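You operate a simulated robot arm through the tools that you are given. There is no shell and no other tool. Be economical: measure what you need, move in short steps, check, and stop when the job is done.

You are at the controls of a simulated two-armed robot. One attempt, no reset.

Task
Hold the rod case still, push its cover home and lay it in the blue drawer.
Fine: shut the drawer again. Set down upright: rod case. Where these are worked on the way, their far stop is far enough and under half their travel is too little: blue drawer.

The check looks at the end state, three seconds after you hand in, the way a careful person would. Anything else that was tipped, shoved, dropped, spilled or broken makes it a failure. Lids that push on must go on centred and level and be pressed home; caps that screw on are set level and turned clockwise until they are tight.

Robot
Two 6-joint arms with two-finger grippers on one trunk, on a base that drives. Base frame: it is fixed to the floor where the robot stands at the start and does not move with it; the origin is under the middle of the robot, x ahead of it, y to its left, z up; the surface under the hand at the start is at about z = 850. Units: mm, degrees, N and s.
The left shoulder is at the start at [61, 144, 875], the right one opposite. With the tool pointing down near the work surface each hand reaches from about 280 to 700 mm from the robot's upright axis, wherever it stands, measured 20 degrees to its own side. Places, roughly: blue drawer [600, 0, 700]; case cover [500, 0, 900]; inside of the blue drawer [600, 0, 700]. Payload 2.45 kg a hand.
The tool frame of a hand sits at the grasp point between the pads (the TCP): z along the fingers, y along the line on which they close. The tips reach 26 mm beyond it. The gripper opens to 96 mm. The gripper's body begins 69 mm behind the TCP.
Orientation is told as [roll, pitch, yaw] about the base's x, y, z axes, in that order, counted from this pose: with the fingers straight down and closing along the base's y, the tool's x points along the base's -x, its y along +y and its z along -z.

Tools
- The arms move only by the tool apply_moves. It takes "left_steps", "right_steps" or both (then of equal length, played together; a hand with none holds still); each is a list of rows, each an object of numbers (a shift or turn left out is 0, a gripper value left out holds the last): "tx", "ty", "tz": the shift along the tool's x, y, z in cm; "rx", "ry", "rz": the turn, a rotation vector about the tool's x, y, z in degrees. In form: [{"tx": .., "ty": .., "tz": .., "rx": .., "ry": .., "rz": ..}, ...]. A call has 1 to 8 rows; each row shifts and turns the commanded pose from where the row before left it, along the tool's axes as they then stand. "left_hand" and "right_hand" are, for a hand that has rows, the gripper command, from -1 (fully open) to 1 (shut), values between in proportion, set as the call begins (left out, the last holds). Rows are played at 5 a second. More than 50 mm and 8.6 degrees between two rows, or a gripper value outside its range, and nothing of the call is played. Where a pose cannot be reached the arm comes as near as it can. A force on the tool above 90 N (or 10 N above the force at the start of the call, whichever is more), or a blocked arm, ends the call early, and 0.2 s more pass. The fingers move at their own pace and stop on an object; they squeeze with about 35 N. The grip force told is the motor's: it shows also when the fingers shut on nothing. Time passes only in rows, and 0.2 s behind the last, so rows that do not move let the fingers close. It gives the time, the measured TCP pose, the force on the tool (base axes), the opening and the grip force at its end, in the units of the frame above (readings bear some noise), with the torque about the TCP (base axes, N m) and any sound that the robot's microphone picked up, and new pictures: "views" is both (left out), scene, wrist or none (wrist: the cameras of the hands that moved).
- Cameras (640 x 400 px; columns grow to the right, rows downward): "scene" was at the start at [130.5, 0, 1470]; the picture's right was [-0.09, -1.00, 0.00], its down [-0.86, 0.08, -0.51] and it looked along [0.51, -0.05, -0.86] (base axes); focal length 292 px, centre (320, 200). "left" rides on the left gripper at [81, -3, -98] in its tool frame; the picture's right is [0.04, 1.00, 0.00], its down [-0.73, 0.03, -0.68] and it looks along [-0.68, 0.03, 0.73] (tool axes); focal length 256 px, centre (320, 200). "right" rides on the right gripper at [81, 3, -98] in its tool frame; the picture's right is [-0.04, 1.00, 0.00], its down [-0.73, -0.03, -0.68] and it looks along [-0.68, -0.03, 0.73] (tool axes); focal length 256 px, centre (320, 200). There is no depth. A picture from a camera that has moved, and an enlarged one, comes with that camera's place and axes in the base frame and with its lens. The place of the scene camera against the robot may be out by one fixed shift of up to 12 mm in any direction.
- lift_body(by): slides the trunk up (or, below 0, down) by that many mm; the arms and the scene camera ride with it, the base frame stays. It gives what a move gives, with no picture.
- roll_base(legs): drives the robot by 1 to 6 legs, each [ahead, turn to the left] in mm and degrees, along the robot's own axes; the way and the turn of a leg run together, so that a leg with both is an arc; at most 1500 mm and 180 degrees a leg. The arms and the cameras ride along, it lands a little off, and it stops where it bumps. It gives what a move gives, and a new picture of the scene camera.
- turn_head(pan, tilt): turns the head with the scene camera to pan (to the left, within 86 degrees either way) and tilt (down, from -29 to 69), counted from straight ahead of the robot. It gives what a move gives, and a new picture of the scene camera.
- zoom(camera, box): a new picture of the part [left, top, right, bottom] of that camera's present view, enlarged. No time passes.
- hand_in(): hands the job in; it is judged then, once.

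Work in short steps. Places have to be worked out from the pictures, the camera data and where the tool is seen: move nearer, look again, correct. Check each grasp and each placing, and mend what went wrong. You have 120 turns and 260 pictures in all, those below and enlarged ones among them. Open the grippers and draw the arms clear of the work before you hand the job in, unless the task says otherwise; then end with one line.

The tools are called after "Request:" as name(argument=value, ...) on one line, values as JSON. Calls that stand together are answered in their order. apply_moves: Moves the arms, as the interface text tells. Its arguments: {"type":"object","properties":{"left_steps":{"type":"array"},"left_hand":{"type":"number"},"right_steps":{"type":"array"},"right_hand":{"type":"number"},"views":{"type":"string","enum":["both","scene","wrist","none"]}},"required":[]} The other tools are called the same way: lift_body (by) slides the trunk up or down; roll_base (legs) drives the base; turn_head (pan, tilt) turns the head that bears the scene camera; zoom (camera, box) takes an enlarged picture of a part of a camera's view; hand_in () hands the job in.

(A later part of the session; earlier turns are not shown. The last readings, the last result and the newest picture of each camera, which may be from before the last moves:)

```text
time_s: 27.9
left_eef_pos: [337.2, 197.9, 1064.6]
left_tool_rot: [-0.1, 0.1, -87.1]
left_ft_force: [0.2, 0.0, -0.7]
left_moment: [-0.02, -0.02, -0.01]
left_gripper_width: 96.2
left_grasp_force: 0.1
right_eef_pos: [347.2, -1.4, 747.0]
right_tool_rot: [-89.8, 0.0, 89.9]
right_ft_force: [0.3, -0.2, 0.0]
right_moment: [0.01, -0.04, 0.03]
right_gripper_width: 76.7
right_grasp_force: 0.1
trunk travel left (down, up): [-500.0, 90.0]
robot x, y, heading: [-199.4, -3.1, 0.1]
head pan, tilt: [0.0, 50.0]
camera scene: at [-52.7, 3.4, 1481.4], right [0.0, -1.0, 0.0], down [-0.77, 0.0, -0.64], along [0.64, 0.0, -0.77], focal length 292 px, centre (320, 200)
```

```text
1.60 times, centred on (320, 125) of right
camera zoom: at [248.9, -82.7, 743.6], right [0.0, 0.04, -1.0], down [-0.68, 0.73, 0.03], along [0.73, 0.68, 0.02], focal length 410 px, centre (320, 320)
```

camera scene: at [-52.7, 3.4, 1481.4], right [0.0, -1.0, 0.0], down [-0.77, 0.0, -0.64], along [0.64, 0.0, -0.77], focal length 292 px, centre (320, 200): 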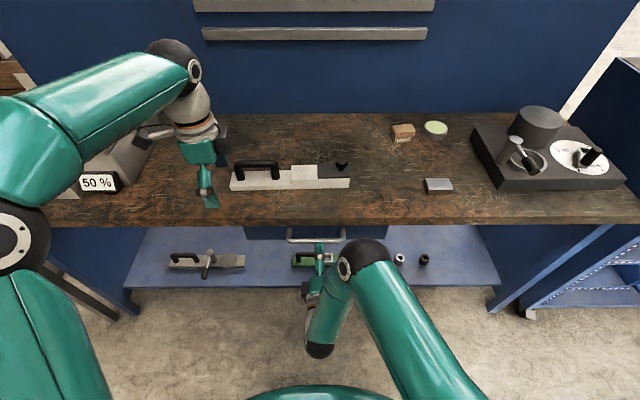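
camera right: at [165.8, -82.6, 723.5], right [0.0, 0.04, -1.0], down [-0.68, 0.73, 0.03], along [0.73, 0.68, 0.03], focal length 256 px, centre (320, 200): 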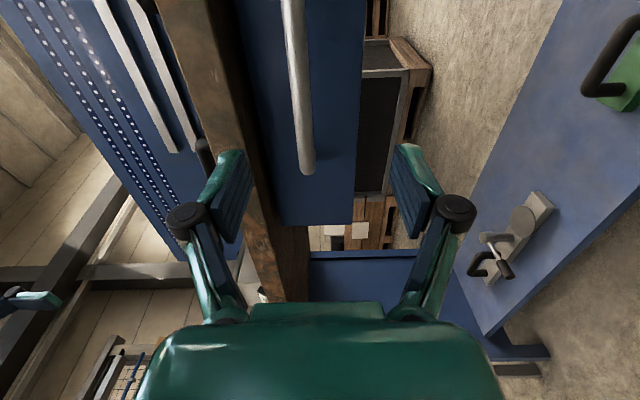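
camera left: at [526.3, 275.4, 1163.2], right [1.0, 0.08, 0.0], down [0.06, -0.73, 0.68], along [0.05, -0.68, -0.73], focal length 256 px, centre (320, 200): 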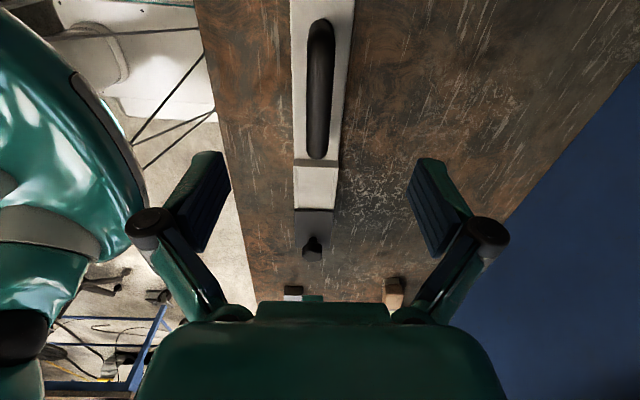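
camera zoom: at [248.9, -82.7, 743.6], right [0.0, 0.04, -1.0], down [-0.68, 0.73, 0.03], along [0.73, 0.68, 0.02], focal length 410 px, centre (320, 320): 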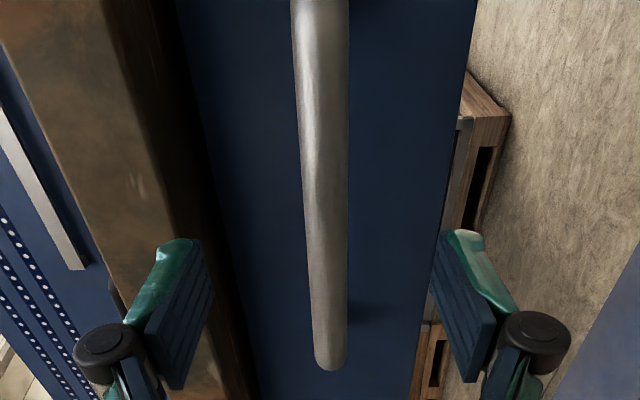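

The bar is at x ≈ 399, z ≈ 745. I advance the hand 50 mm by arm and close on the bar.

Request:
apply_moves(right_steps=[{"tz": 2}, {"tz": 2}, {"tz": 1}, {}], views="wrist")

Request:
apply_moves(right_steps=[{}, {}, {}, {}], right_hand=1, views="wrist")

```text
time_s: 28.9
left_eef_pos: [336.0, 198.3, 1065.5]
left_tool_rot: [0.0, 0.0, -87.1]
left_ft_force: [-0.5, 0.6, -0.2]
left_moment: [0.0, -0.01, 0.01]
left_gripper_width: 96.4
left_grasp_force: 0.0
right_eef_pos: [393.8, -0.6, 748.8]
right_tool_rot: [-90.0, 0.0, 90.0]
right_ft_force: [-0.1, -0.1, -0.6]
right_moment: [-0.01, 0.0, 0.02]
right_gripper_width: 76.9
right_grasp_force: 0.0
trunk travel left (down, up): [-500.0, 90.0]
robot x, y, heading: [-196.9, -6.5, 0.1]
head pan, tilt: [0.0, 50.0]
camera right: at [297.4, -82.8, 745.4], right [0.0, 0.04, -1.0], down [-0.68, 0.73, 0.03], along [0.73, 0.68, 0.03], focal length 256 px, centre (320, 200)
```

right: 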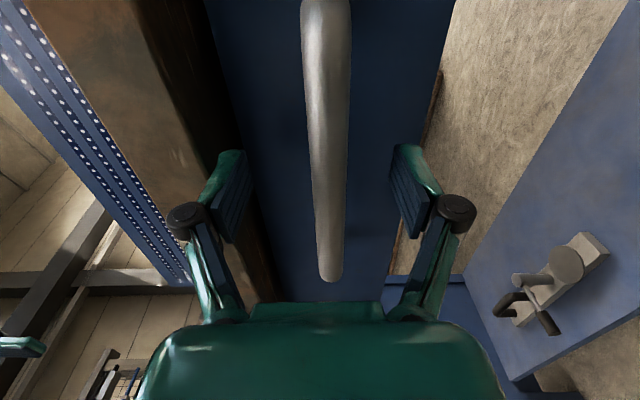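

```text
time_s: 29.9
left_eef_pos: [337.8, 199.3, 1065.1]
left_tool_rot: [-0.1, -0.1, -87.1]
left_ft_force: [-0.1, 0.5, -0.3]
left_moment: [-0.01, -0.03, 0.02]
left_gripper_width: 95.9
left_grasp_force: 0.0
right_eef_pos: [393.9, 0.0, 744.9]
right_tool_rot: [-89.2, 0.0, 90.0]
right_ft_force: [-3.0, 1.4, -23.9]
right_moment: [0.06, 0.0, 0.05]
right_gripper_width: 16.9
right_grasp_force: 42.4
trunk travel left (down, up): [-500.0, 90.0]
robot x, y, heading: [-194.3, -2.5, -0.2]
head pan, tilt: [0.0, 50.0]
camera right: at [297.0, -83.0, 742.1], right [-0.01, 0.04, -1.0], down [-0.68, 0.73, 0.04], along [0.73, 0.68, 0.02], focal length 256 px, centre (320, 200)
```

right: 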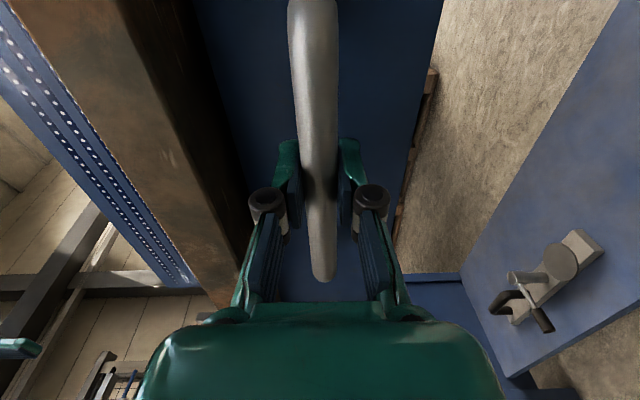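

The bar is gripped (17 mm). I relieve the vertical load by lowering the command 4 mm, then pull by driving the base back 60 mm.

Request:
apply_moves(right_steps=[{"ty": 0.4}, {}], views="none")

Request:
roll_base(legs=[[-60, 0]])

```text
time_s: 30.5
left_eef_pos: [336.6, 197.6, 1066.2]
left_tool_rot: [0.0, 0.0, -87.1]
left_ft_force: [-0.6, 0.0, -0.3]
left_moment: [-0.01, 0.01, -0.03]
left_gripper_width: 96.0
left_grasp_force: 0.1
right_eef_pos: [395.3, -1.2, 743.8]
right_tool_rot: [-89.6, 0.0, 90.0]
right_ft_force: [-8.8, -6.0, -15.5]
right_moment: [-0.02, 0.15, 0.71]
right_gripper_width: 16.8
right_grasp_force: 42.1
trunk travel left (down, up): [-500.0, 90.0]
robot x, y, heading: [-195.6, 0.5, 0.2]
head pan, tilt: [0.0, 50.0]
```

```text
time_s: 31.5
left_eef_pos: [275.9, 198.4, 1065.6]
left_tool_rot: [0.0, 0.0, -87.2]
left_ft_force: [0.3, -0.5, 0.6]
left_moment: [-0.01, -0.05, -0.01]
left_gripper_width: 96.0
left_grasp_force: 0.0
right_eef_pos: [335.4, -2.8, 744.5]
right_tool_rot: [-89.7, -0.1, 89.9]
right_ft_force: [-0.4, -6.2, -16.1]
right_moment: [0.05, 0.17, -0.53]
right_gripper_width: 16.9
right_grasp_force: 42.4
trunk travel left (down, up): [-500.0, 90.0]
robot x, y, heading: [-256.4, -4.7, -0.1]
head pan, tilt: [0.0, 50.0]
camera scene: at [-114.4, 2.8, 1481.6], right [0.0, -1.0, 0.0], down [-0.77, 0.0, -0.64], along [0.64, 0.0, -0.77], focal length 292 px, centre (320, 200)
```

scene: 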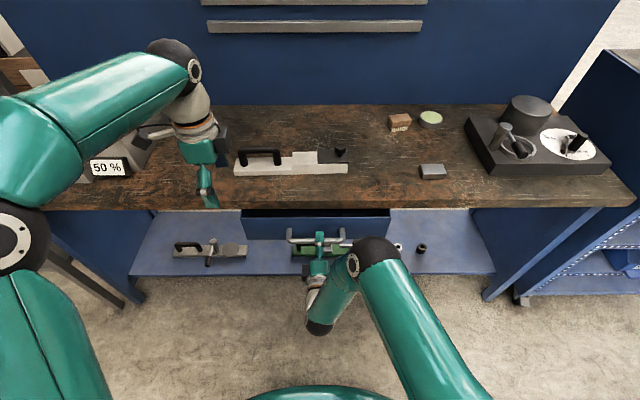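

The drawer follows. I drive back another 35 mm, then pull with the arm.

Request:
roll_base(legs=[[-35, 0]])

Request:
apply_moves(right_steps=[{"tz": -2, "ty": 0.1}, {"tz": -2, "ty": 0.1}, {"tz": -2}, {"tz": -2}, {"tz": -2}], views="scene")

```text
time_s: 32.3
left_eef_pos: [239.6, 198.6, 1066.3]
left_tool_rot: [-0.1, 0.1, -87.0]
left_ft_force: [-0.5, 1.2, 0.4]
left_moment: [-0.02, -0.03, -0.01]
left_gripper_width: 96.0
left_grasp_force: 0.0
right_eef_pos: [299.7, -2.7, 744.8]
right_tool_rot: [-89.6, 0.0, 89.7]
right_ft_force: [-1.6, -3.2, -7.4]
right_moment: [0.09, 0.08, -0.2]
right_gripper_width: 17.0
right_grasp_force: 42.8
trunk travel left (down, up): [-500.0, 90.0]
robot x, y, heading: [-290.5, -2.8, 0.1]
head pan, tilt: [0.0, 50.0]
camera scene: at [-151.4, 3.2, 1481.7], right [0.0, -1.0, 0.0], down [-0.77, 0.0, -0.64], along [0.64, 0.0, -0.77], focal length 292 px, centre (320, 200)
```

scene: 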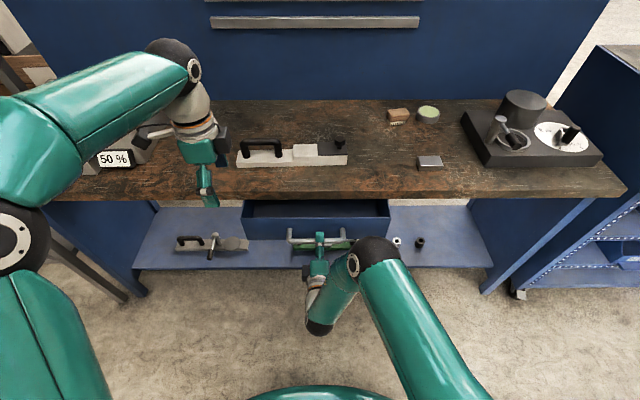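

```text
time_s: 33.5
left_eef_pos: [239.1, 198.6, 1066.8]
left_tool_rot: [0.1, 0.0, -87.1]
left_ft_force: [-0.1, 0.3, 0.6]
left_moment: [-0.01, 0.0, 0.01]
left_gripper_width: 95.9
left_grasp_force: 0.1
right_eef_pos: [198.0, -2.3, 745.0]
right_tool_rot: [-89.4, 0.1, 89.7]
right_ft_force: [-1.1, -10.8, 6.0]
right_moment: [0.08, 0.07, 0.17]
right_gripper_width: 16.7
right_grasp_force: 42.5
trunk travel left (down, up): [-500.0, 90.0]
robot x, y, heading: [-291.8, -1.8, -0.1]
head pan, tilt: [0.0, 50.0]
camera scene: at [-151.4, 2.3, 1481.8], right [0.0, -1.0, 0.0], down [-0.77, 0.0, -0.64], along [0.64, 0.0, -0.77], focal length 292 px, centre (320, 200)
```

scene: 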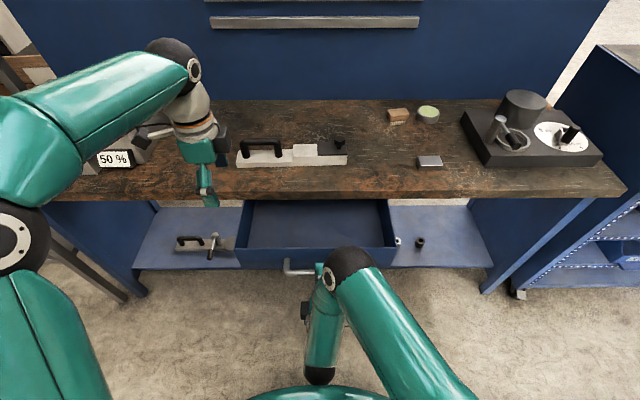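

Open 196 mm. I pull further towards the stop.

Request:
apply_moves(right_steps=[{"tz": -2, "tx": -0.1}, {"tz": -2, "tx": -0.1}, {"tz": -1.5}], views="scene")

```text
time_s: 34.4
left_eef_pos: [240.6, 199.9, 1064.8]
left_tool_rot: [-0.2, -0.1, -87.2]
left_ft_force: [0.6, -0.2, -0.8]
left_moment: [0.0, 0.07, 0.01]
left_gripper_width: 96.2
left_grasp_force: 0.1
right_eef_pos: [185.0, -32.4, 745.6]
right_tool_rot: [-89.0, -1.1, 80.7]
right_ft_force: [1.7, 22.6, 12.0]
right_moment: [-1.09, -0.06, 1.04]
right_gripper_width: 16.9
right_grasp_force: 42.5
right hand out of reach, approached as far as the arm can: row 1, 2, 3
trunk travel left (down, up): [-500.0, 90.0]
robot x, y, heading: [-293.8, -0.1, -0.1]
head pan, tilt: [0.0, 50.0]
stopped in row 3 (right hand): the arm was blocked; the commanded pose is now the measured one
camera scene: at [-149.2, 5.6, 1481.5], right [0.0, -1.0, 0.0], down [-0.77, 0.0, -0.64], along [0.64, 0.0, -0.77], focal length 292 px, centre (320, 200)
```

scene: 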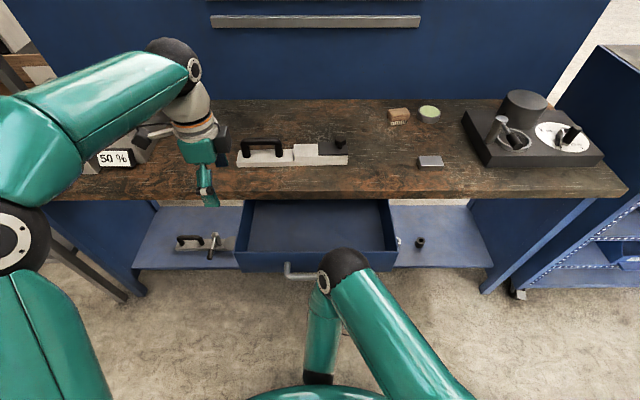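

The arm reached its inner limit with the drawer about 205 mm open. I loosen the fingers and swing the hand around the bar until it points down, then pull from above.

Request:
apply_moves(right_steps=[{}, {"rx": -8.5}, {"rx": -8.5}, {"rx": -8.5}, {"rx": -8.5}, {}], right_hand=0.35, views="both")

```text
time_s: 35.8
left_eef_pos: [239.5, 197.8, 1067.8]
left_tool_rot: [0.0, 0.0, -87.1]
left_ft_force: [0.1, -1.3, 0.6]
left_moment: [0.01, 0.0, 0.03]
left_gripper_width: 96.0
left_grasp_force: 0.0
right_eef_pos: [182.1, -34.0, 743.6]
right_tool_rot: [-54.4, -0.9, 80.8]
right_ft_force: [1.6, 0.4, 4.7]
right_moment: [-0.03, -0.08, 0.06]
right_gripper_width: 33.6
right_grasp_force: 2.0
trunk travel left (down, up): [-500.0, 90.0]
robot x, y, heading: [-291.3, 0.9, -0.2]
head pan, tilt: [0.0, 50.0]
camera scene: at [-151.0, 3.7, 1481.9], right [0.0, -1.0, 0.0], down [-0.77, 0.0, -0.64], along [0.64, 0.0, -0.77], focal length 292 px, centre (320, 200)
camera right: at [88.2, -102.7, 795.6], right [-0.57, 0.15, -0.81], down [-0.41, 0.8, 0.43], along [0.72, 0.58, -0.39], focal length 256 px, centre (320, 200)
```

scene: 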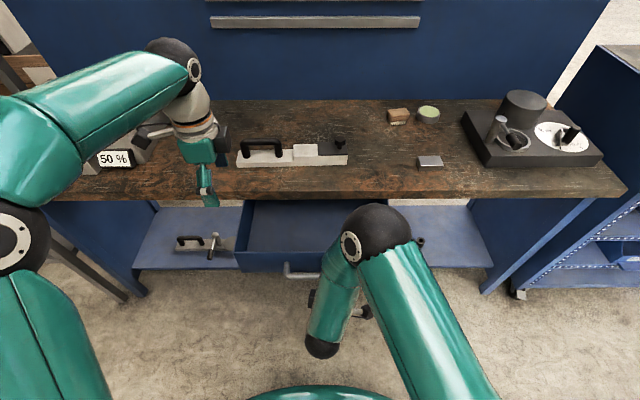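
right: 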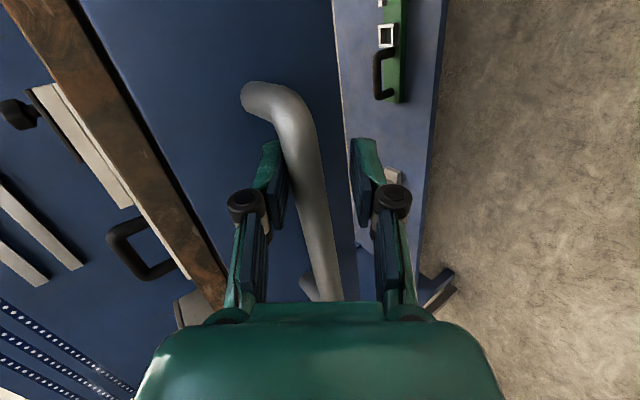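

The bar remains between the fingers. I recentre by 5 mm and finish the swing to pointing down.

Request:
apply_moves(right_steps=[{"ty": -0.5}, {"rx": -8.5}, {"rx": -8.5}, {"rx": -8.5}, {"rx": -8.5}, {"rx": -8.5}, {"rx": -8.5}, {}], views="both")

```text
time_s: 37.6
left_eef_pos: [239.5, 198.6, 1067.6]
left_tool_rot: [0.0, 0.0, -87.1]
left_ft_force: [0.1, 0.9, 0.0]
left_moment: [-0.04, -0.02, 0.0]
left_gripper_width: 96.2
left_grasp_force: 0.1
right_eef_pos: [185.3, -35.9, 746.2]
right_tool_rot: [-3.4, -0.9, 80.6]
right_ft_force: [1.7, 0.3, 0.2]
right_moment: [0.0, 0.0, 0.04]
right_gripper_width: 32.0
right_grasp_force: 1.3
trunk travel left (down, up): [-500.0, 90.0]
robot x, y, heading: [-293.1, 1.2, 0.0]
head pan, tilt: [0.0, 50.0]
camera scene: at [-150.8, 3.5, 1481.7], right [0.0, -1.0, 0.0], down [-0.77, 0.0, -0.64], along [0.64, 0.0, -0.77], focal length 292 px, centre (320, 200)
camera right: at [163.3, -115.9, 841.4], right [-0.98, 0.2, -0.06], down [0.11, 0.71, 0.69], along [0.18, 0.67, -0.72], focal length 256 px, centre (320, 200)
```

scene: 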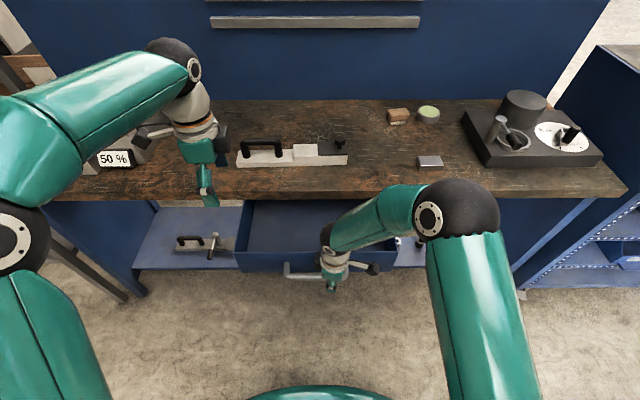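
right: 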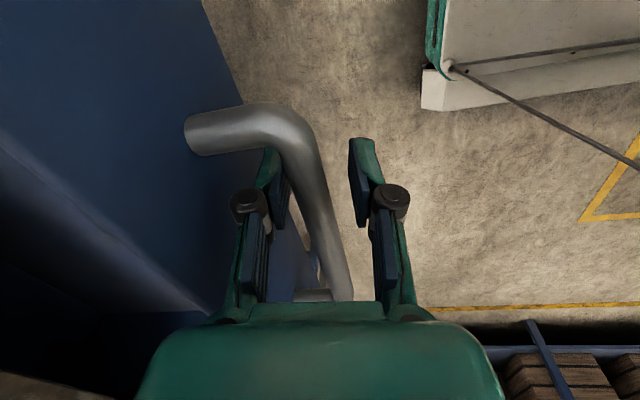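

The hand points down with the bar between the fingers. I straighten the yaw, shift 30 mm to the bar's middle and grip.

Request:
apply_moves(right_steps=[{"rz": -4.5}, {"rz": -4.7, "rx": -1.5}, {"tx": -1.5, "rx": -1.5}, {"tx": -1.5}], views="none")

Request:
apply_moves(right_steps=[{}, {}, {}], right_hand=1, views="wrist")

```text
time_s: 38.6
left_eef_pos: [239.2, 199.3, 1066.9]
left_tool_rot: [0.0, 0.0, -87.1]
left_ft_force: [0.0, -0.3, -0.3]
left_moment: [0.02, -0.03, -0.01]
left_gripper_width: 96.1
left_grasp_force: 0.1
right_eef_pos: [185.3, -6.4, 748.3]
right_tool_rot: [-0.5, -0.5, 89.8]
right_ft_force: [-0.2, -1.1, -1.0]
right_moment: [0.01, 0.0, 0.0]
right_gripper_width: 31.2
right_grasp_force: 0.1
trunk travel left (down, up): [-500.0, 90.0]
robot x, y, heading: [-291.3, -2.5, 0.2]
head pan, tilt: [0.0, 50.0]
```

```text
time_s: 39.4
left_eef_pos: [239.3, 198.7, 1068.3]
left_tool_rot: [-0.1, 0.0, -87.1]
left_ft_force: [-0.3, 0.4, -0.1]
left_moment: [-0.01, 0.0, 0.0]
left_gripper_width: 96.1
left_grasp_force: 0.0
right_eef_pos: [186.0, -6.1, 748.7]
right_tool_rot: [-0.4, -0.4, 89.8]
right_ft_force: [3.4, -0.7, 3.6]
right_moment: [0.07, -0.02, 0.61]
right_gripper_width: 16.6
right_grasp_force: 42.1
trunk travel left (down, up): [-500.0, 90.0]
robot x, y, heading: [-288.6, 0.1, -0.0]
head pan, tilt: [0.0, 50.0]
camera right: at [181.2, -88.7, 844.2], right [-1.0, 0.04, -0.01], down [0.02, 0.73, 0.68], along [0.04, 0.68, -0.73], focal length 256 px, centre (320, 200)
```

right: 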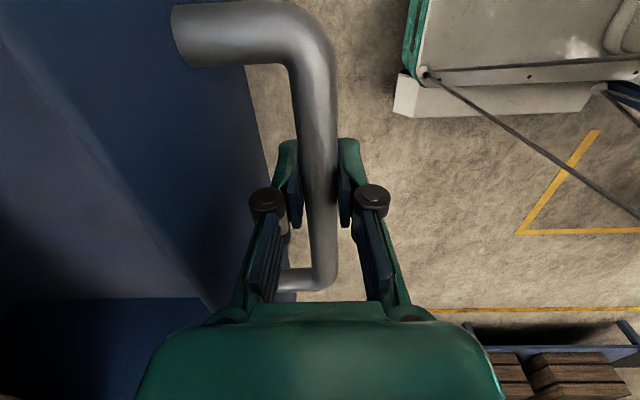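

Gripped again. I pull towards −x in 20 mm steps up to 100 mm more, watching for the stop.

Request:
apply_moves(right_steps=[{"ty": 2}, {"ty": 2}, {"ty": 2}, {"ty": 2}, {"ty": 2}], views="scene")

```text
time_s: 40.3
left_eef_pos: [241.6, 198.5, 1067.1]
left_tool_rot: [-0.1, -0.1, -87.2]
left_ft_force: [-1.5, 0.9, -0.1]
left_moment: [-0.06, -0.14, 0.01]
left_gripper_width: 95.7
left_grasp_force: 0.0
right_eef_pos: [138.2, -3.9, 753.2]
right_tool_rot: [-3.1, -1.5, 89.6]
right_ft_force: [21.2, 3.4, -16.8]
right_moment: [-0.76, 3.13, 0.48]
right_gripper_width: 17.3
right_grasp_force: 43.5
trunk travel left (down, up): [-500.0, 90.0]
robot x, y, heading: [-287.8, 1.9, -0.0]
head pan, tilt: [0.0, 50.0]
stopped in row 4 (right hand): the force on the tool passed its limit at 97 N (the readings are from after the stop); the commanded pose is now the measured one
camera scene: at [-145.4, 3.7, 1480.4], right [0.0, -1.0, 0.0], down [-0.77, 0.0, -0.64], along [0.64, 0.0, -0.77], focal length 292 px, centre (320, 200)
```

scene: 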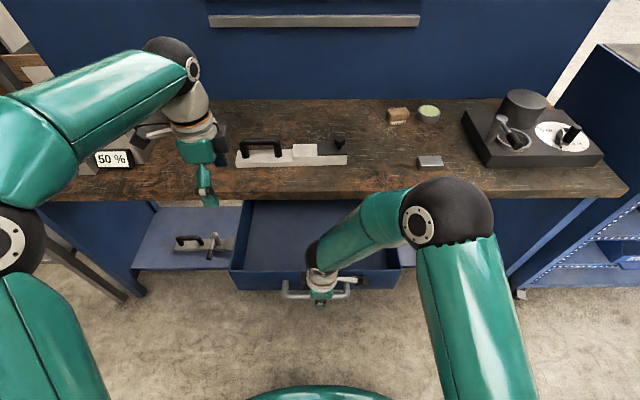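

The far stop is reached, about 255 mm open. I release the bar and lift the hand straight up.

Request:
apply_moves(right_steps=[{}, {}, {"tz": -4}, {"tz": -4.8}, {"tz": -4.8}, {"tz": -4.8}, {"tz": -4.8}, {"tz": -4.8}], right_hand=0.2, views="both")

```text
time_s: 42.1
left_eef_pos: [240.0, 198.1, 1068.8]
left_tool_rot: [0.0, 0.0, -87.1]
left_ft_force: [-0.4, -1.0, 0.1]
left_moment: [-0.02, -0.06, 0.05]
left_gripper_width: 96.2
left_grasp_force: 0.0
right_eef_pos: [116.6, -11.7, 1034.4]
right_tool_rot: [-2.4, -1.2, 89.6]
right_ft_force: [-0.5, -1.0, -0.3]
right_moment: [0.01, 0.01, -0.01]
right_gripper_width: 38.3
right_grasp_force: 0.0
trunk travel left (down, up): [-500.0, 90.0]
robot x, y, heading: [-288.5, -5.6, -0.3]
head pan, tilt: [0.0, 50.0]
camera scene: at [-150.9, 3.4, 1481.8], right [0.0, -1.0, 0.0], down [-0.77, 0.0, -0.64], along [0.64, 0.0, -0.77], focal length 292 px, centre (320, 200)
camera right: at [110.0, -94.8, 1129.1], right [-1.0, 0.05, -0.04], down [0.01, 0.72, 0.7], along [0.06, 0.69, -0.72], focal length 256 px, centre (320, 200)
```

scene: 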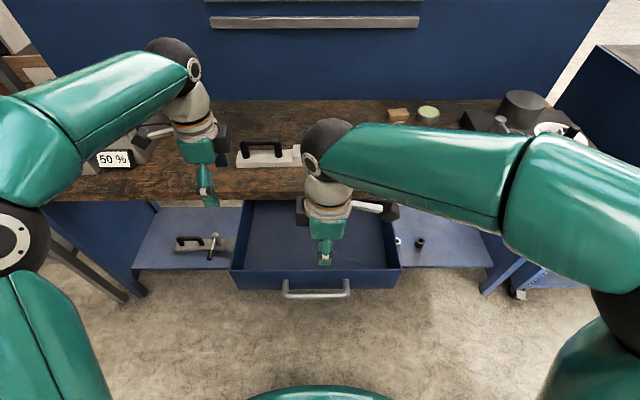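
right: 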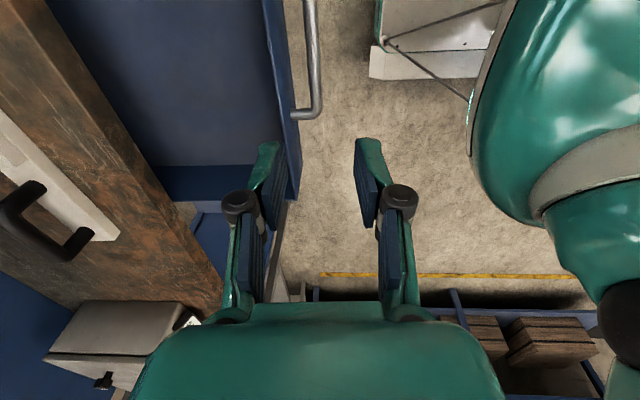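

The belly front is about 235 mm ahead of the axis and the open handle is at x ≈ 135, so I can only drive to about −130. I raise the trunk for reach and drive ahead 150 mm.

Request:
lift_body(by=80)

Request:
roll_base(legs=[[140, 0]])

Request:
turn_head(pan=0, tilt=66)

```text
time_s: 43.3
left_eef_pos: [240.8, 197.9, 1147.8]
left_tool_rot: [0.1, 0.0, -87.1]
left_ft_force: [0.3, 0.7, 0.6]
left_moment: [0.01, -0.02, 0.01]
left_gripper_width: 96.1
left_grasp_force: 0.1
right_eef_pos: [119.2, -11.4, 1112.5]
right_tool_rot: [-2.6, -1.3, 89.5]
right_ft_force: [0.0, 0.4, 0.9]
right_moment: [-0.01, 0.01, -0.01]
right_gripper_width: 38.3
right_grasp_force: 0.1
trunk travel left (down, up): [-580.0, 10.0]
robot x, y, heading: [-286.4, -1.7, -0.2]
head pan, tilt: [0.0, 50.0]
```

```text
time_s: 44.7
left_eef_pos: [388.8, 196.4, 1146.3]
left_tool_rot: [-0.1, 0.1, -87.4]
left_ft_force: [0.6, 0.4, -1.1]
left_moment: [-0.03, 0.03, 0.01]
left_gripper_width: 96.2
left_grasp_force: 0.2
right_eef_pos: [265.6, -12.3, 1111.9]
right_tool_rot: [-2.4, -1.2, 89.4]
right_ft_force: [1.4, -0.5, -0.3]
right_moment: [0.0, 0.09, 0.01]
right_gripper_width: 38.5
right_grasp_force: 0.0
trunk travel left (down, up): [-580.0, 10.0]
robot x, y, heading: [-147.6, -2.5, -0.2]
head pan, tilt: [0.0, 50.0]
camera scene: at [-2.7, 2.8, 1561.5], right [0.0, -1.0, 0.0], down [-0.77, 0.0, -0.64], along [0.64, 0.0, -0.77], focal length 292 px, centre (320, 200)
```

scene: 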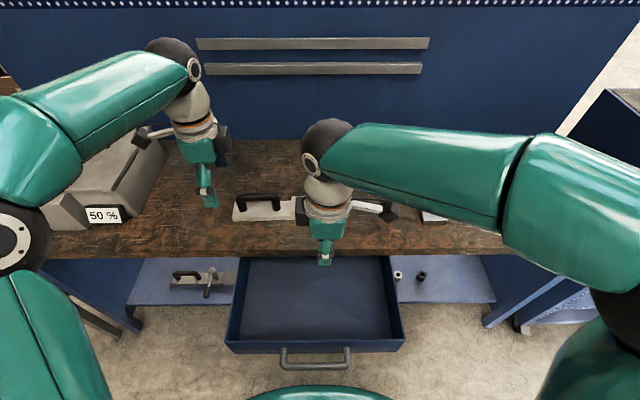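

```text
time_s: 45.5
left_eef_pos: [385.2, 196.6, 1147.6]
left_tool_rot: [0.0, 0.0, -87.3]
left_ft_force: [0.0, -0.9, 0.8]
left_moment: [0.01, 0.0, -0.03]
left_gripper_width: 96.2
left_grasp_force: 0.0
right_eef_pos: [262.7, -11.0, 1113.8]
right_tool_rot: [-2.6, -1.2, 89.4]
right_ft_force: [0.3, 0.2, -0.5]
right_moment: [0.02, 0.0, 0.03]
right_gripper_width: 38.8
right_grasp_force: 0.1
trunk travel left (down, up): [-580.0, 10.0]
robot x, y, heading: [-146.8, -1.3, -0.3]
head pan, tilt: [0.0, 66.0]
camera scene: at [-23.6, 2.9, 1542.7], right [0.0, -1.0, 0.0], down [-0.91, 0.0, -0.41], along [0.41, 0.0, -0.91], focal length 292 px, centre (320, 200)
```

scene: 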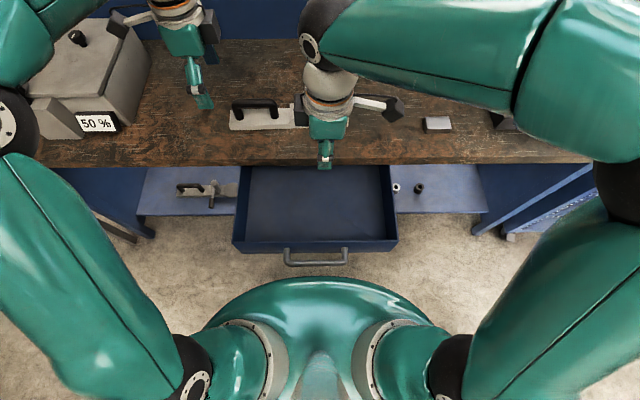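

I reach the left hand forward over the handle and check whether it gets there.

Request:
apply_moves(left_steps=[{"ty": 4.9}, {"ty": 4.9}, {"ty": 4.9}, {"tz": 4}, {"tz": 4}, {"tz": 4}, {}], views="wrist")

```text
time_s: 47.1
left_eef_pos: [481.2, 201.4, 1020.7]
left_tool_rot: [0.0, 0.0, -87.3]
left_ft_force: [0.9, 0.2, 0.3]
left_moment: [-0.02, -0.04, 0.02]
left_gripper_width: 95.9
left_grasp_force: 0.0
left hand out of reach, approached as far as the arm can: row 2, 3
right_eef_pos: [262.1, -12.8, 1114.5]
right_tool_rot: [-2.5, -1.2, 89.4]
right_ft_force: [-0.4, -1.0, -0.1]
right_moment: [0.02, -0.02, 0.0]
right_gripper_width: 38.5
right_grasp_force: 0.1
trunk travel left (down, up): [-580.0, 10.0]
robot x, y, heading: [-147.9, 0.0, 0.0]
head pan, tilt: [0.0, 66.0]
camera left: at [473.5, 283.0, 1118.3], right [1.0, 0.09, 0.0], down [0.06, -0.73, 0.68], along [0.06, -0.68, -0.73], focal length 256 px, centre (320, 200)
```

left: 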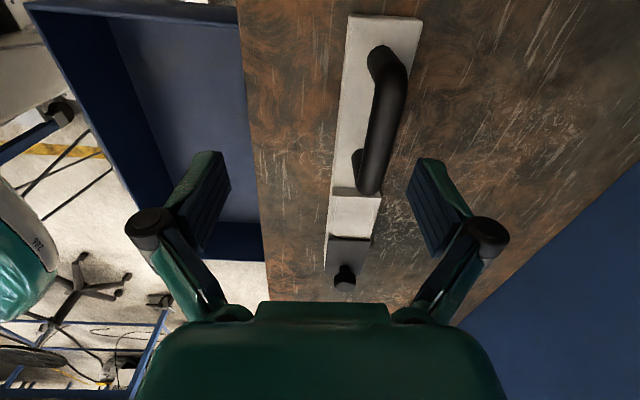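

The reach was short at that height. I lower to z ≈ 965 first and then extend.

Request:
apply_moves(left_steps=[{"tz": 4.5}, {"tz": 1}, {"ty": 2.5, "tx": -0.5}, {"ty": 2.5, "tx": -0.5}, {}], views="wrist")

```text
time_s: 48.3
left_eef_pos: [529.4, 192.3, 965.6]
left_tool_rot: [-0.1, 0.1, -87.3]
left_ft_force: [0.0, 0.2, -0.1]
left_moment: [0.01, -0.03, -0.02]
left_gripper_width: 96.1
left_grasp_force: 0.1
right_eef_pos: [263.0, -11.9, 1114.2]
right_tool_rot: [-2.5, -1.2, 89.5]
right_ft_force: [0.2, 0.5, -0.8]
right_moment: [0.01, 0.01, 0.03]
right_gripper_width: 38.4
right_grasp_force: 0.1
trunk travel left (down, up): [-580.0, 10.0]
robot x, y, heading: [-145.0, -0.2, -0.3]
head pan, tilt: [0.0, 66.0]
camera left: at [523.1, 274.1, 1062.8], right [1.0, 0.09, 0.0], down [0.06, -0.73, 0.68], along [0.06, -0.68, -0.73], focal length 256 px, centre (320, 200)
```

left: 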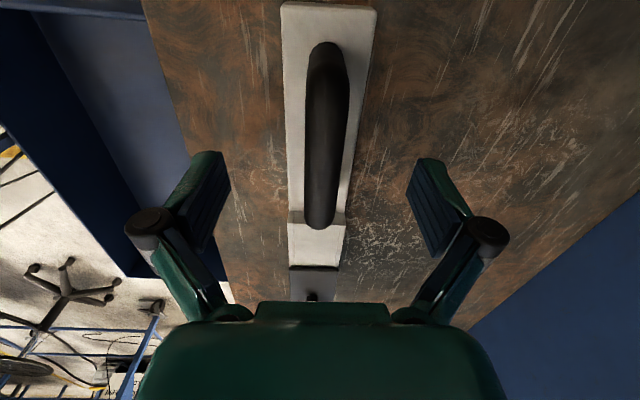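

Reached. I lower over the bar, grip it, and slide the case along the table towards the robot.

Request:
apply_moves(left_steps=[{"tz": 2.6, "tx": -0.5}, {"tz": 2.6, "tx": -0.5}, {}], views="none")

Request:
apply_moves(left_steps=[{}, {}, {}, {}], left_hand=1, views="wrist")

```text
time_s: 49.1
left_eef_pos: [532.9, 181.9, 912.1]
left_tool_rot: [-0.1, 0.0, -87.3]
left_ft_force: [0.1, -1.0, -0.1]
left_moment: [-0.02, -0.03, -0.02]
left_gripper_width: 95.9
left_grasp_force: 0.1
right_eef_pos: [263.2, -10.4, 1113.1]
right_tool_rot: [-2.5, -1.2, 89.3]
right_ft_force: [-0.7, 0.0, 0.0]
right_moment: [0.01, 0.0, 0.01]
right_gripper_width: 38.6
right_grasp_force: 0.1
trunk travel left (down, up): [-580.0, 10.0]
robot x, y, heading: [-147.7, -2.2, -0.3]
head pan, tilt: [0.0, 66.0]
```

```text
time_s: 50.1
left_eef_pos: [534.0, 180.2, 910.3]
left_tool_rot: [-0.2, -0.1, -87.4]
left_ft_force: [0.3, -0.4, -0.1]
left_moment: [0.64, 0.05, 0.01]
left_gripper_width: 23.6
left_grasp_force: 34.9
right_eef_pos: [264.5, -13.0, 1112.8]
right_tool_rot: [-2.4, -1.2, 89.4]
right_ft_force: [-0.3, -0.1, 0.2]
right_moment: [-0.01, -0.01, -0.02]
right_gripper_width: 38.3
right_grasp_force: 0.0
trunk travel left (down, up): [-580.0, 10.0]
robot x, y, heading: [-147.1, -2.7, -0.4]
head pan, tilt: [0.0, 66.0]
camera left: at [526.0, 262.4, 1009.5], right [1.0, 0.09, 0.0], down [0.07, -0.73, 0.68], along [0.06, -0.68, -0.73], focal length 256 px, centre (320, 200)
```

left: 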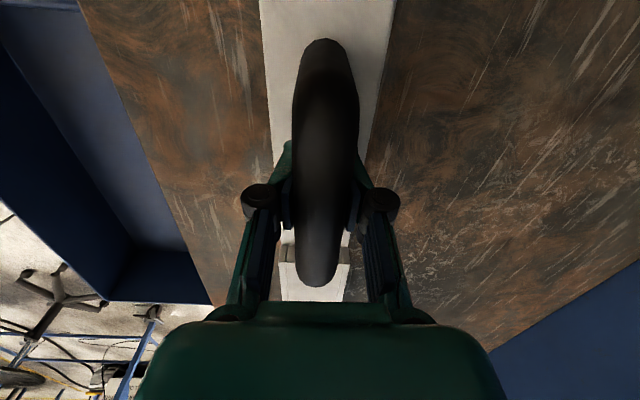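

Request:
apply_moves(left_steps=[{"ty": -1.5, "tz": -0.1}, {"ty": -1.5}, {"ty": -1.5}, {"ty": -1.5}, {"ty": -1.5}, {}], views="both")

```text
time_s: 51.5
left_eef_pos: [458.2, 176.6, 913.9]
left_tool_rot: [0.0, -0.1, -87.3]
left_ft_force: [0.6, 0.5, -3.9]
left_moment: [0.11, 0.02, 0.04]
left_gripper_width: 25.1
left_grasp_force: 34.7
right_eef_pos: [264.7, -11.8, 1113.0]
right_tool_rot: [-2.4, -1.2, 89.4]
right_ft_force: [0.2, 0.3, 0.8]
right_moment: [0.03, 0.01, 0.0]
right_gripper_width: 38.2
right_grasp_force: 0.1
trunk travel left (down, up): [-580.0, 10.0]
robot x, y, heading: [-147.0, -4.2, -0.3]
head pan, tilt: [0.0, 66.0]
camera scene: at [-22.1, 3.1, 1542.5], right [0.0, -1.0, 0.0], down [-0.91, 0.0, -0.41], along [0.41, 0.0, -0.91], focal length 292 px, centre (320, 200)
camera left: at [451.2, 258.7, 1010.8], right [1.0, 0.09, 0.0], down [0.06, -0.73, 0.68], along [0.06, -0.68, -0.73], focal length 256 px, centre (320, 200)
```

scene: 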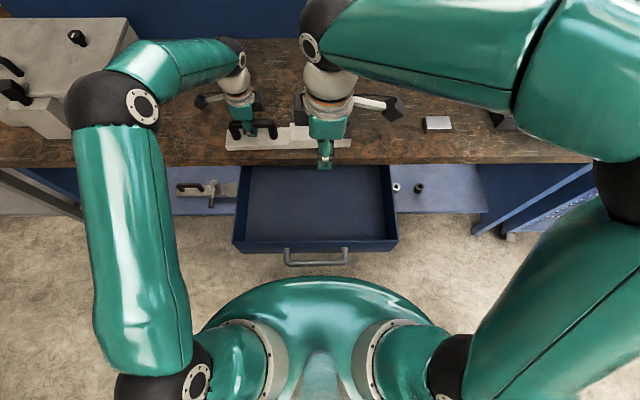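
left: 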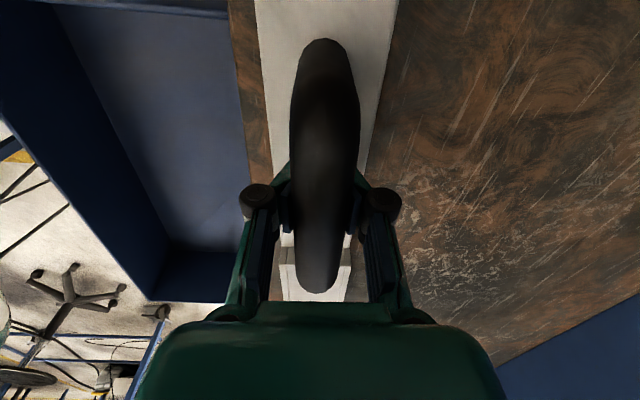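

The case slid to x ≈ 458 with no trouble. I now level the right hand and move it over the case's white block (y ≈ 45), keeping the left hand's grip.

Request:
apply_moves(right_steps=[{"rx": -2.5, "ry": 1.2, "rz": -2.6}, {"tz": 4}, {"tz": 3.3}, {"ty": -4.5, "tx": -1.4}, {"ty": -4.5, "tx": -1.4}, {"ty": -4.5, "tx": -1.4}, {"ty": -4.5, "tx": -1.2}, {"ty": -1.6}], right_hand=-1, views="both")

```text
time_s: 53.3
left_eef_pos: [458.7, 177.0, 912.1]
left_tool_rot: [-0.1, 0.0, -87.3]
left_ft_force: [0.1, -0.4, -5.1]
left_moment: [0.49, -0.02, 0.04]
left_gripper_width: 24.7
left_grasp_force: 34.7
right_eef_pos: [456.7, 48.4, 1039.1]
right_tool_rot: [0.2, 0.2, 92.0]
right_ft_force: [-0.1, -0.7, 1.4]
right_moment: [-0.01, -0.03, 0.01]
right_gripper_width: 96.2
right_grasp_force: 0.0
trunk travel left (down, up): [-580.0, 10.0]
robot x, y, heading: [-145.6, -2.4, -0.2]
head pan, tilt: [0.0, 66.0]
camera scene: at [-21.9, 3.0, 1542.5], right [0.0, -1.0, 0.0], down [-0.91, 0.0, -0.41], along [0.41, 0.0, -0.91], focal length 292 px, centre (320, 200)
camera right: at [457.6, -34.1, 1136.6], right [-1.0, 0.01, 0.0], down [0.01, 0.74, 0.68], along [0.0, 0.68, -0.74], focal length 256 px, centre (320, 200)
```

scene: 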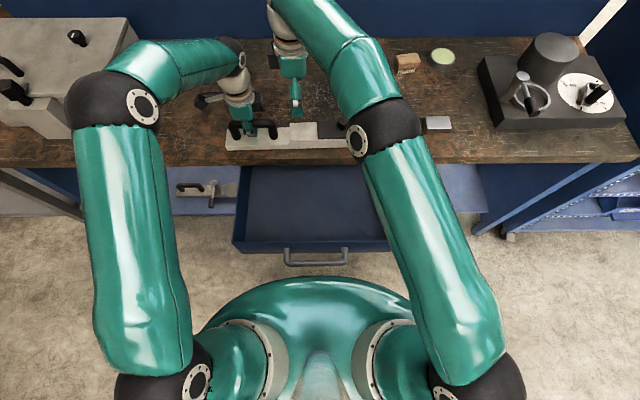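
right: 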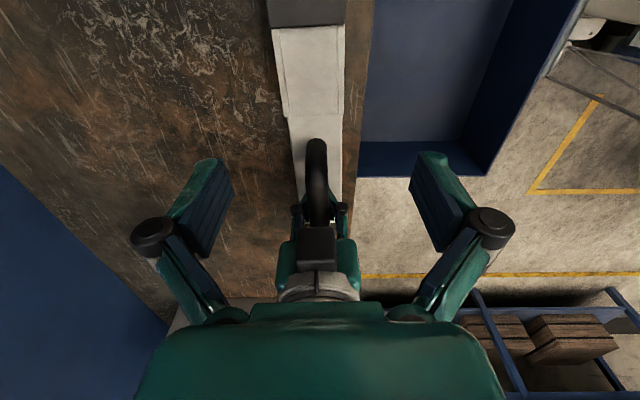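

The block's centre line is at x ≈ 465 and it is about 60 mm wide. I shift the right hand +8 mm in x, descend astride the block and close.

Request:
apply_moves(right_steps=[{"ty": -0.8, "tz": 3}, {"tz": 4}, {"tz": 4}, {"tz": 2.5}, {"tz": 1.5}, {}], views="wrist")

```text
time_s: 54.7
left_eef_pos: [457.0, 175.7, 912.6]
left_tool_rot: [-0.1, 0.0, -87.3]
left_ft_force: [-0.4, 0.2, -4.2]
left_moment: [0.12, -0.02, -0.04]
left_gripper_width: 24.2
left_grasp_force: 34.3
right_eef_pos: [465.9, 47.0, 889.7]
right_tool_rot: [0.1, 0.1, 91.9]
right_ft_force: [-0.2, 0.8, 0.3]
right_moment: [0.04, -0.01, -0.02]
right_gripper_width: 95.9
right_grasp_force: 0.1
trunk travel left (down, up): [-580.0, 10.0]
robot x, y, heading: [-147.0, 0.1, -0.4]
head pan, tilt: [0.0, 66.0]
camera right: at [465.6, -33.6, 987.3], right [-1.0, 0.01, 0.0], down [0.01, 0.73, 0.68], along [0.0, 0.68, -0.73], focal length 256 px, centre (320, 200)
```

right: 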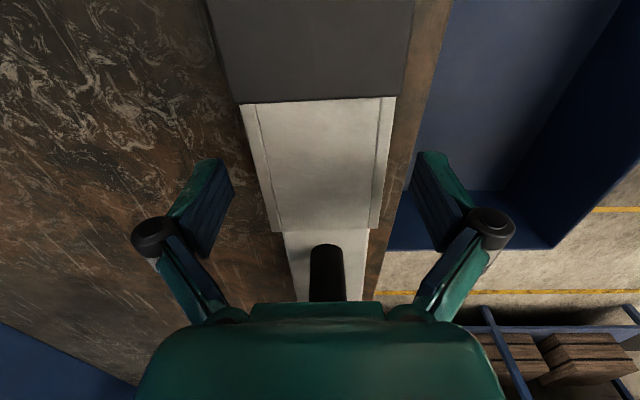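

Well astride the block. I close the right hand.

Request:
apply_moves(right_steps=[{}, {}, {}, {}], right_hand=1, views="wrist")

```text
time_s: 55.7
left_eef_pos: [458.9, 176.2, 911.9]
left_tool_rot: [-0.1, 0.0, -87.3]
left_ft_force: [3.4, 0.3, -6.3]
left_moment: [0.02, 0.05, -0.04]
left_gripper_width: 24.0
left_grasp_force: 34.4
right_eef_pos: [465.0, 49.2, 891.5]
right_tool_rot: [0.2, 0.0, 91.9]
right_ft_force: [-4.7, -1.0, 2.9]
right_moment: [0.23, -0.03, 0.54]
right_gripper_width: 59.8
right_grasp_force: 34.9
trunk travel left (down, up): [-580.0, 10.0]
robot x, y, heading: [-145.0, -1.3, -0.0]
head pan, tilt: [0.0, 66.0]
camera right: at [465.5, -33.4, 987.7], right [-1.0, 0.01, 0.0], down [0.0, 0.73, 0.68], along [0.0, 0.68, -0.73], focal length 256 px, centre (320, 200)
```

right: 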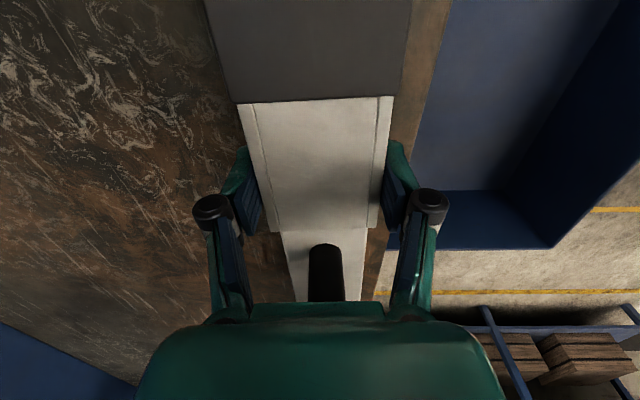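

Both hands hold (24 mm and 60 mm). I lift together by 50 mm.

Request:
apply_moves(left_steps=[{"tz": -0.5}, {"tz": -1}, {"tz": -1}, {"tz": -1.25}, {"tz": -1.25}, {}], right_steps=[{"tz": -0.5}, {"tz": -1}, {"tz": -1}, {"tz": -1.25}, {"tz": -1.25}, {}], views="both")

```text
time_s: 57.1
left_eef_pos: [458.2, 178.9, 963.1]
left_tool_rot: [0.0, -0.1, -87.2]
left_ft_force: [12.1, -7.2, -7.6]
left_moment: [0.1, 0.18, 0.33]
left_gripper_width: 23.8
left_grasp_force: 35.0
right_eef_pos: [465.7, 50.7, 941.7]
right_tool_rot: [0.2, 0.0, 92.0]
right_ft_force: [-10.8, 6.8, 0.6]
right_moment: [0.46, -0.36, 1.06]
right_gripper_width: 60.1
right_grasp_force: 35.0
trunk travel left (down, up): [-580.0, 10.0]
robot x, y, heading: [-144.6, 4.6, 0.0]
head pan, tilt: [0.0, 66.0]
camera scene: at [-21.5, 3.0, 1542.4], right [0.0, -1.0, 0.0], down [-0.91, 0.0, -0.41], along [0.41, 0.0, -0.91], focal length 292 px, centre (320, 200)
camera right: at [466.8, -32.1, 1038.1], right [-1.0, 0.01, 0.0], down [0.01, 0.73, 0.68], along [0.0, 0.68, -0.73], focal length 256 px, centre (320, 200)
camera left: at [451.0, 260.3, 1061.5], right [1.0, 0.09, 0.0], down [0.06, -0.73, 0.68], along [0.06, -0.68, -0.73], focal length 256 px, centre (320, 200)
```

scene: 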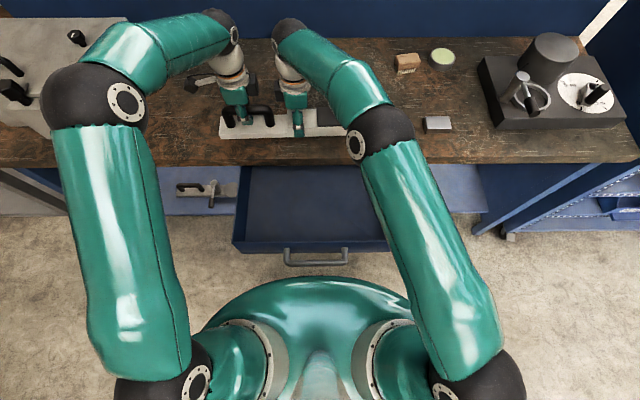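
right: 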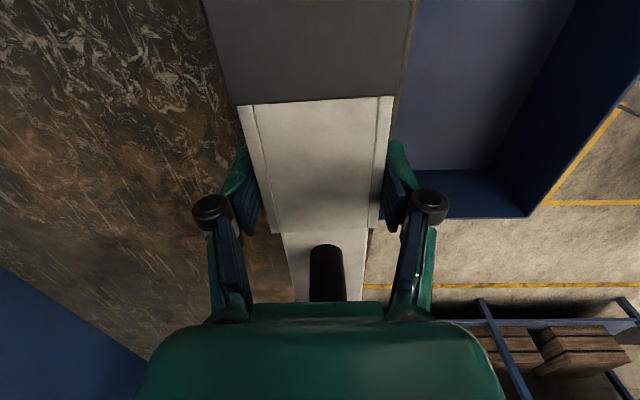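
left: 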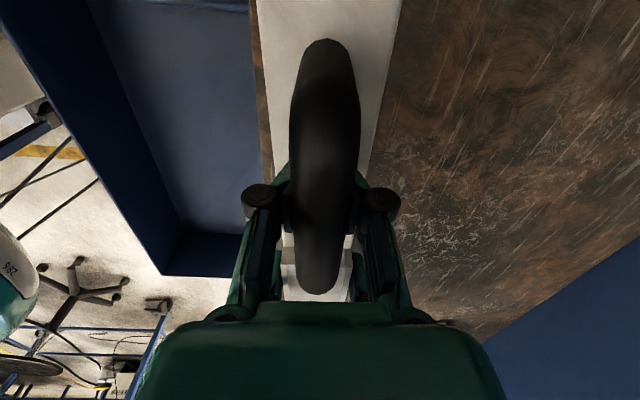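

Level and secure. The drawer interior is about y −197…222, x 212…407 (up to the table edge). I carry the case by (−143, −85) mm to centre it over the drawer.

Request:
apply_moves(left_steps=[{"ty": -1.838, "tx": -0.975}, {"ty": -1.838, "tx": -0.975}, {"ty": -1.838, "tx": -0.975}, {"ty": -1.838, "tx": -0.975}, {"ty": -1.838, "tx": -0.975}, {"ty": -1.838, "tx": -0.975}, {"ty": -1.838, "tx": -0.975}, {"ty": -1.838, "tx": -0.975}], right_steps=[{"ty": 1.824, "tx": 1.0}, {"ty": 1.824, "tx": 1.0}, {"ty": 1.824, "tx": 1.0}, {"ty": 1.824, "tx": 1.0}, {"ty": 1.824, "tx": 1.0}, {"ty": 1.824, "tx": 1.0}, {"ty": 1.824, "tx": 1.0}, {"ty": 1.824, "tx": 1.0}], views="both")

```text
time_s: 58.9
left_eef_pos: [311.4, 91.8, 963.0]
left_tool_rot: [0.1, 0.2, -87.2]
left_ft_force: [8.8, 12.1, -5.3]
left_moment: [0.14, 0.19, 0.25]
left_gripper_width: 21.8
left_grasp_force: 34.9
right_eef_pos: [321.8, -36.4, 941.3]
right_tool_rot: [0.0, 0.1, 91.9]
right_ft_force: [-9.2, -12.5, -1.0]
right_moment: [0.68, -0.38, 1.11]
right_gripper_width: 60.3
right_grasp_force: 35.4
trunk travel left (down, up): [-580.0, 10.0]
robot x, y, heading: [-143.1, -1.0, -0.3]
head pan, tilt: [0.0, 66.0]
camera scene: at [-23.5, 2.3, 1542.6], right [0.0, -1.0, 0.0], down [-0.91, 0.0, -0.41], along [0.41, 0.0, -0.91], focal length 292 px, centre (320, 200)
camera right: at [321.5, -118.3, 1038.4], right [-1.0, 0.01, 0.0], down [0.0, 0.73, 0.68], along [0.0, 0.68, -0.73], focal length 256 px, centre (320, 200)
camera left: at [305.1, 173.0, 1059.9], right [1.0, 0.09, 0.0], down [0.06, -0.73, 0.68], along [0.06, -0.68, -0.74], focal length 256 px, centre (320, 200)
```

scene: 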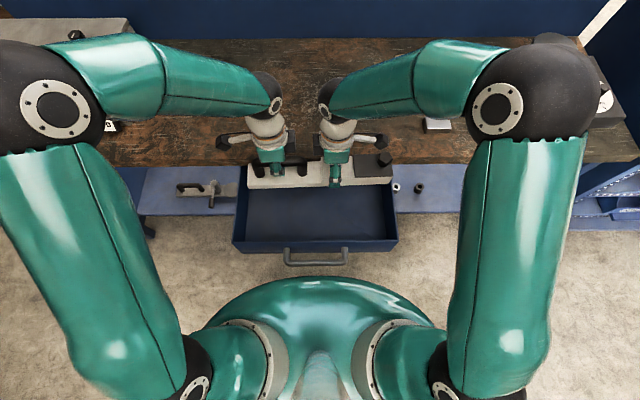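
right: 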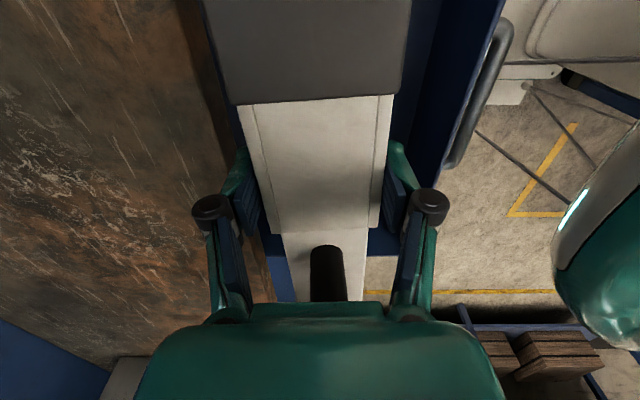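
left: 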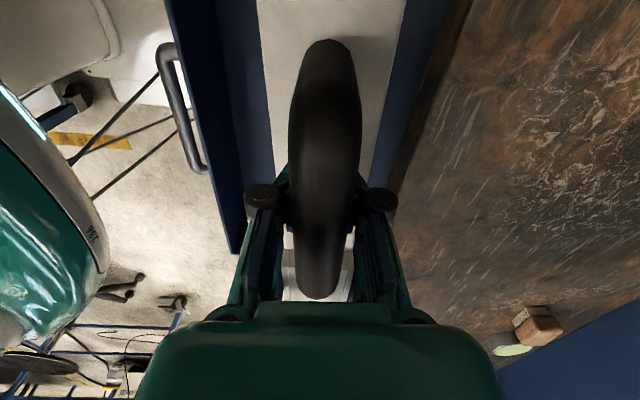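

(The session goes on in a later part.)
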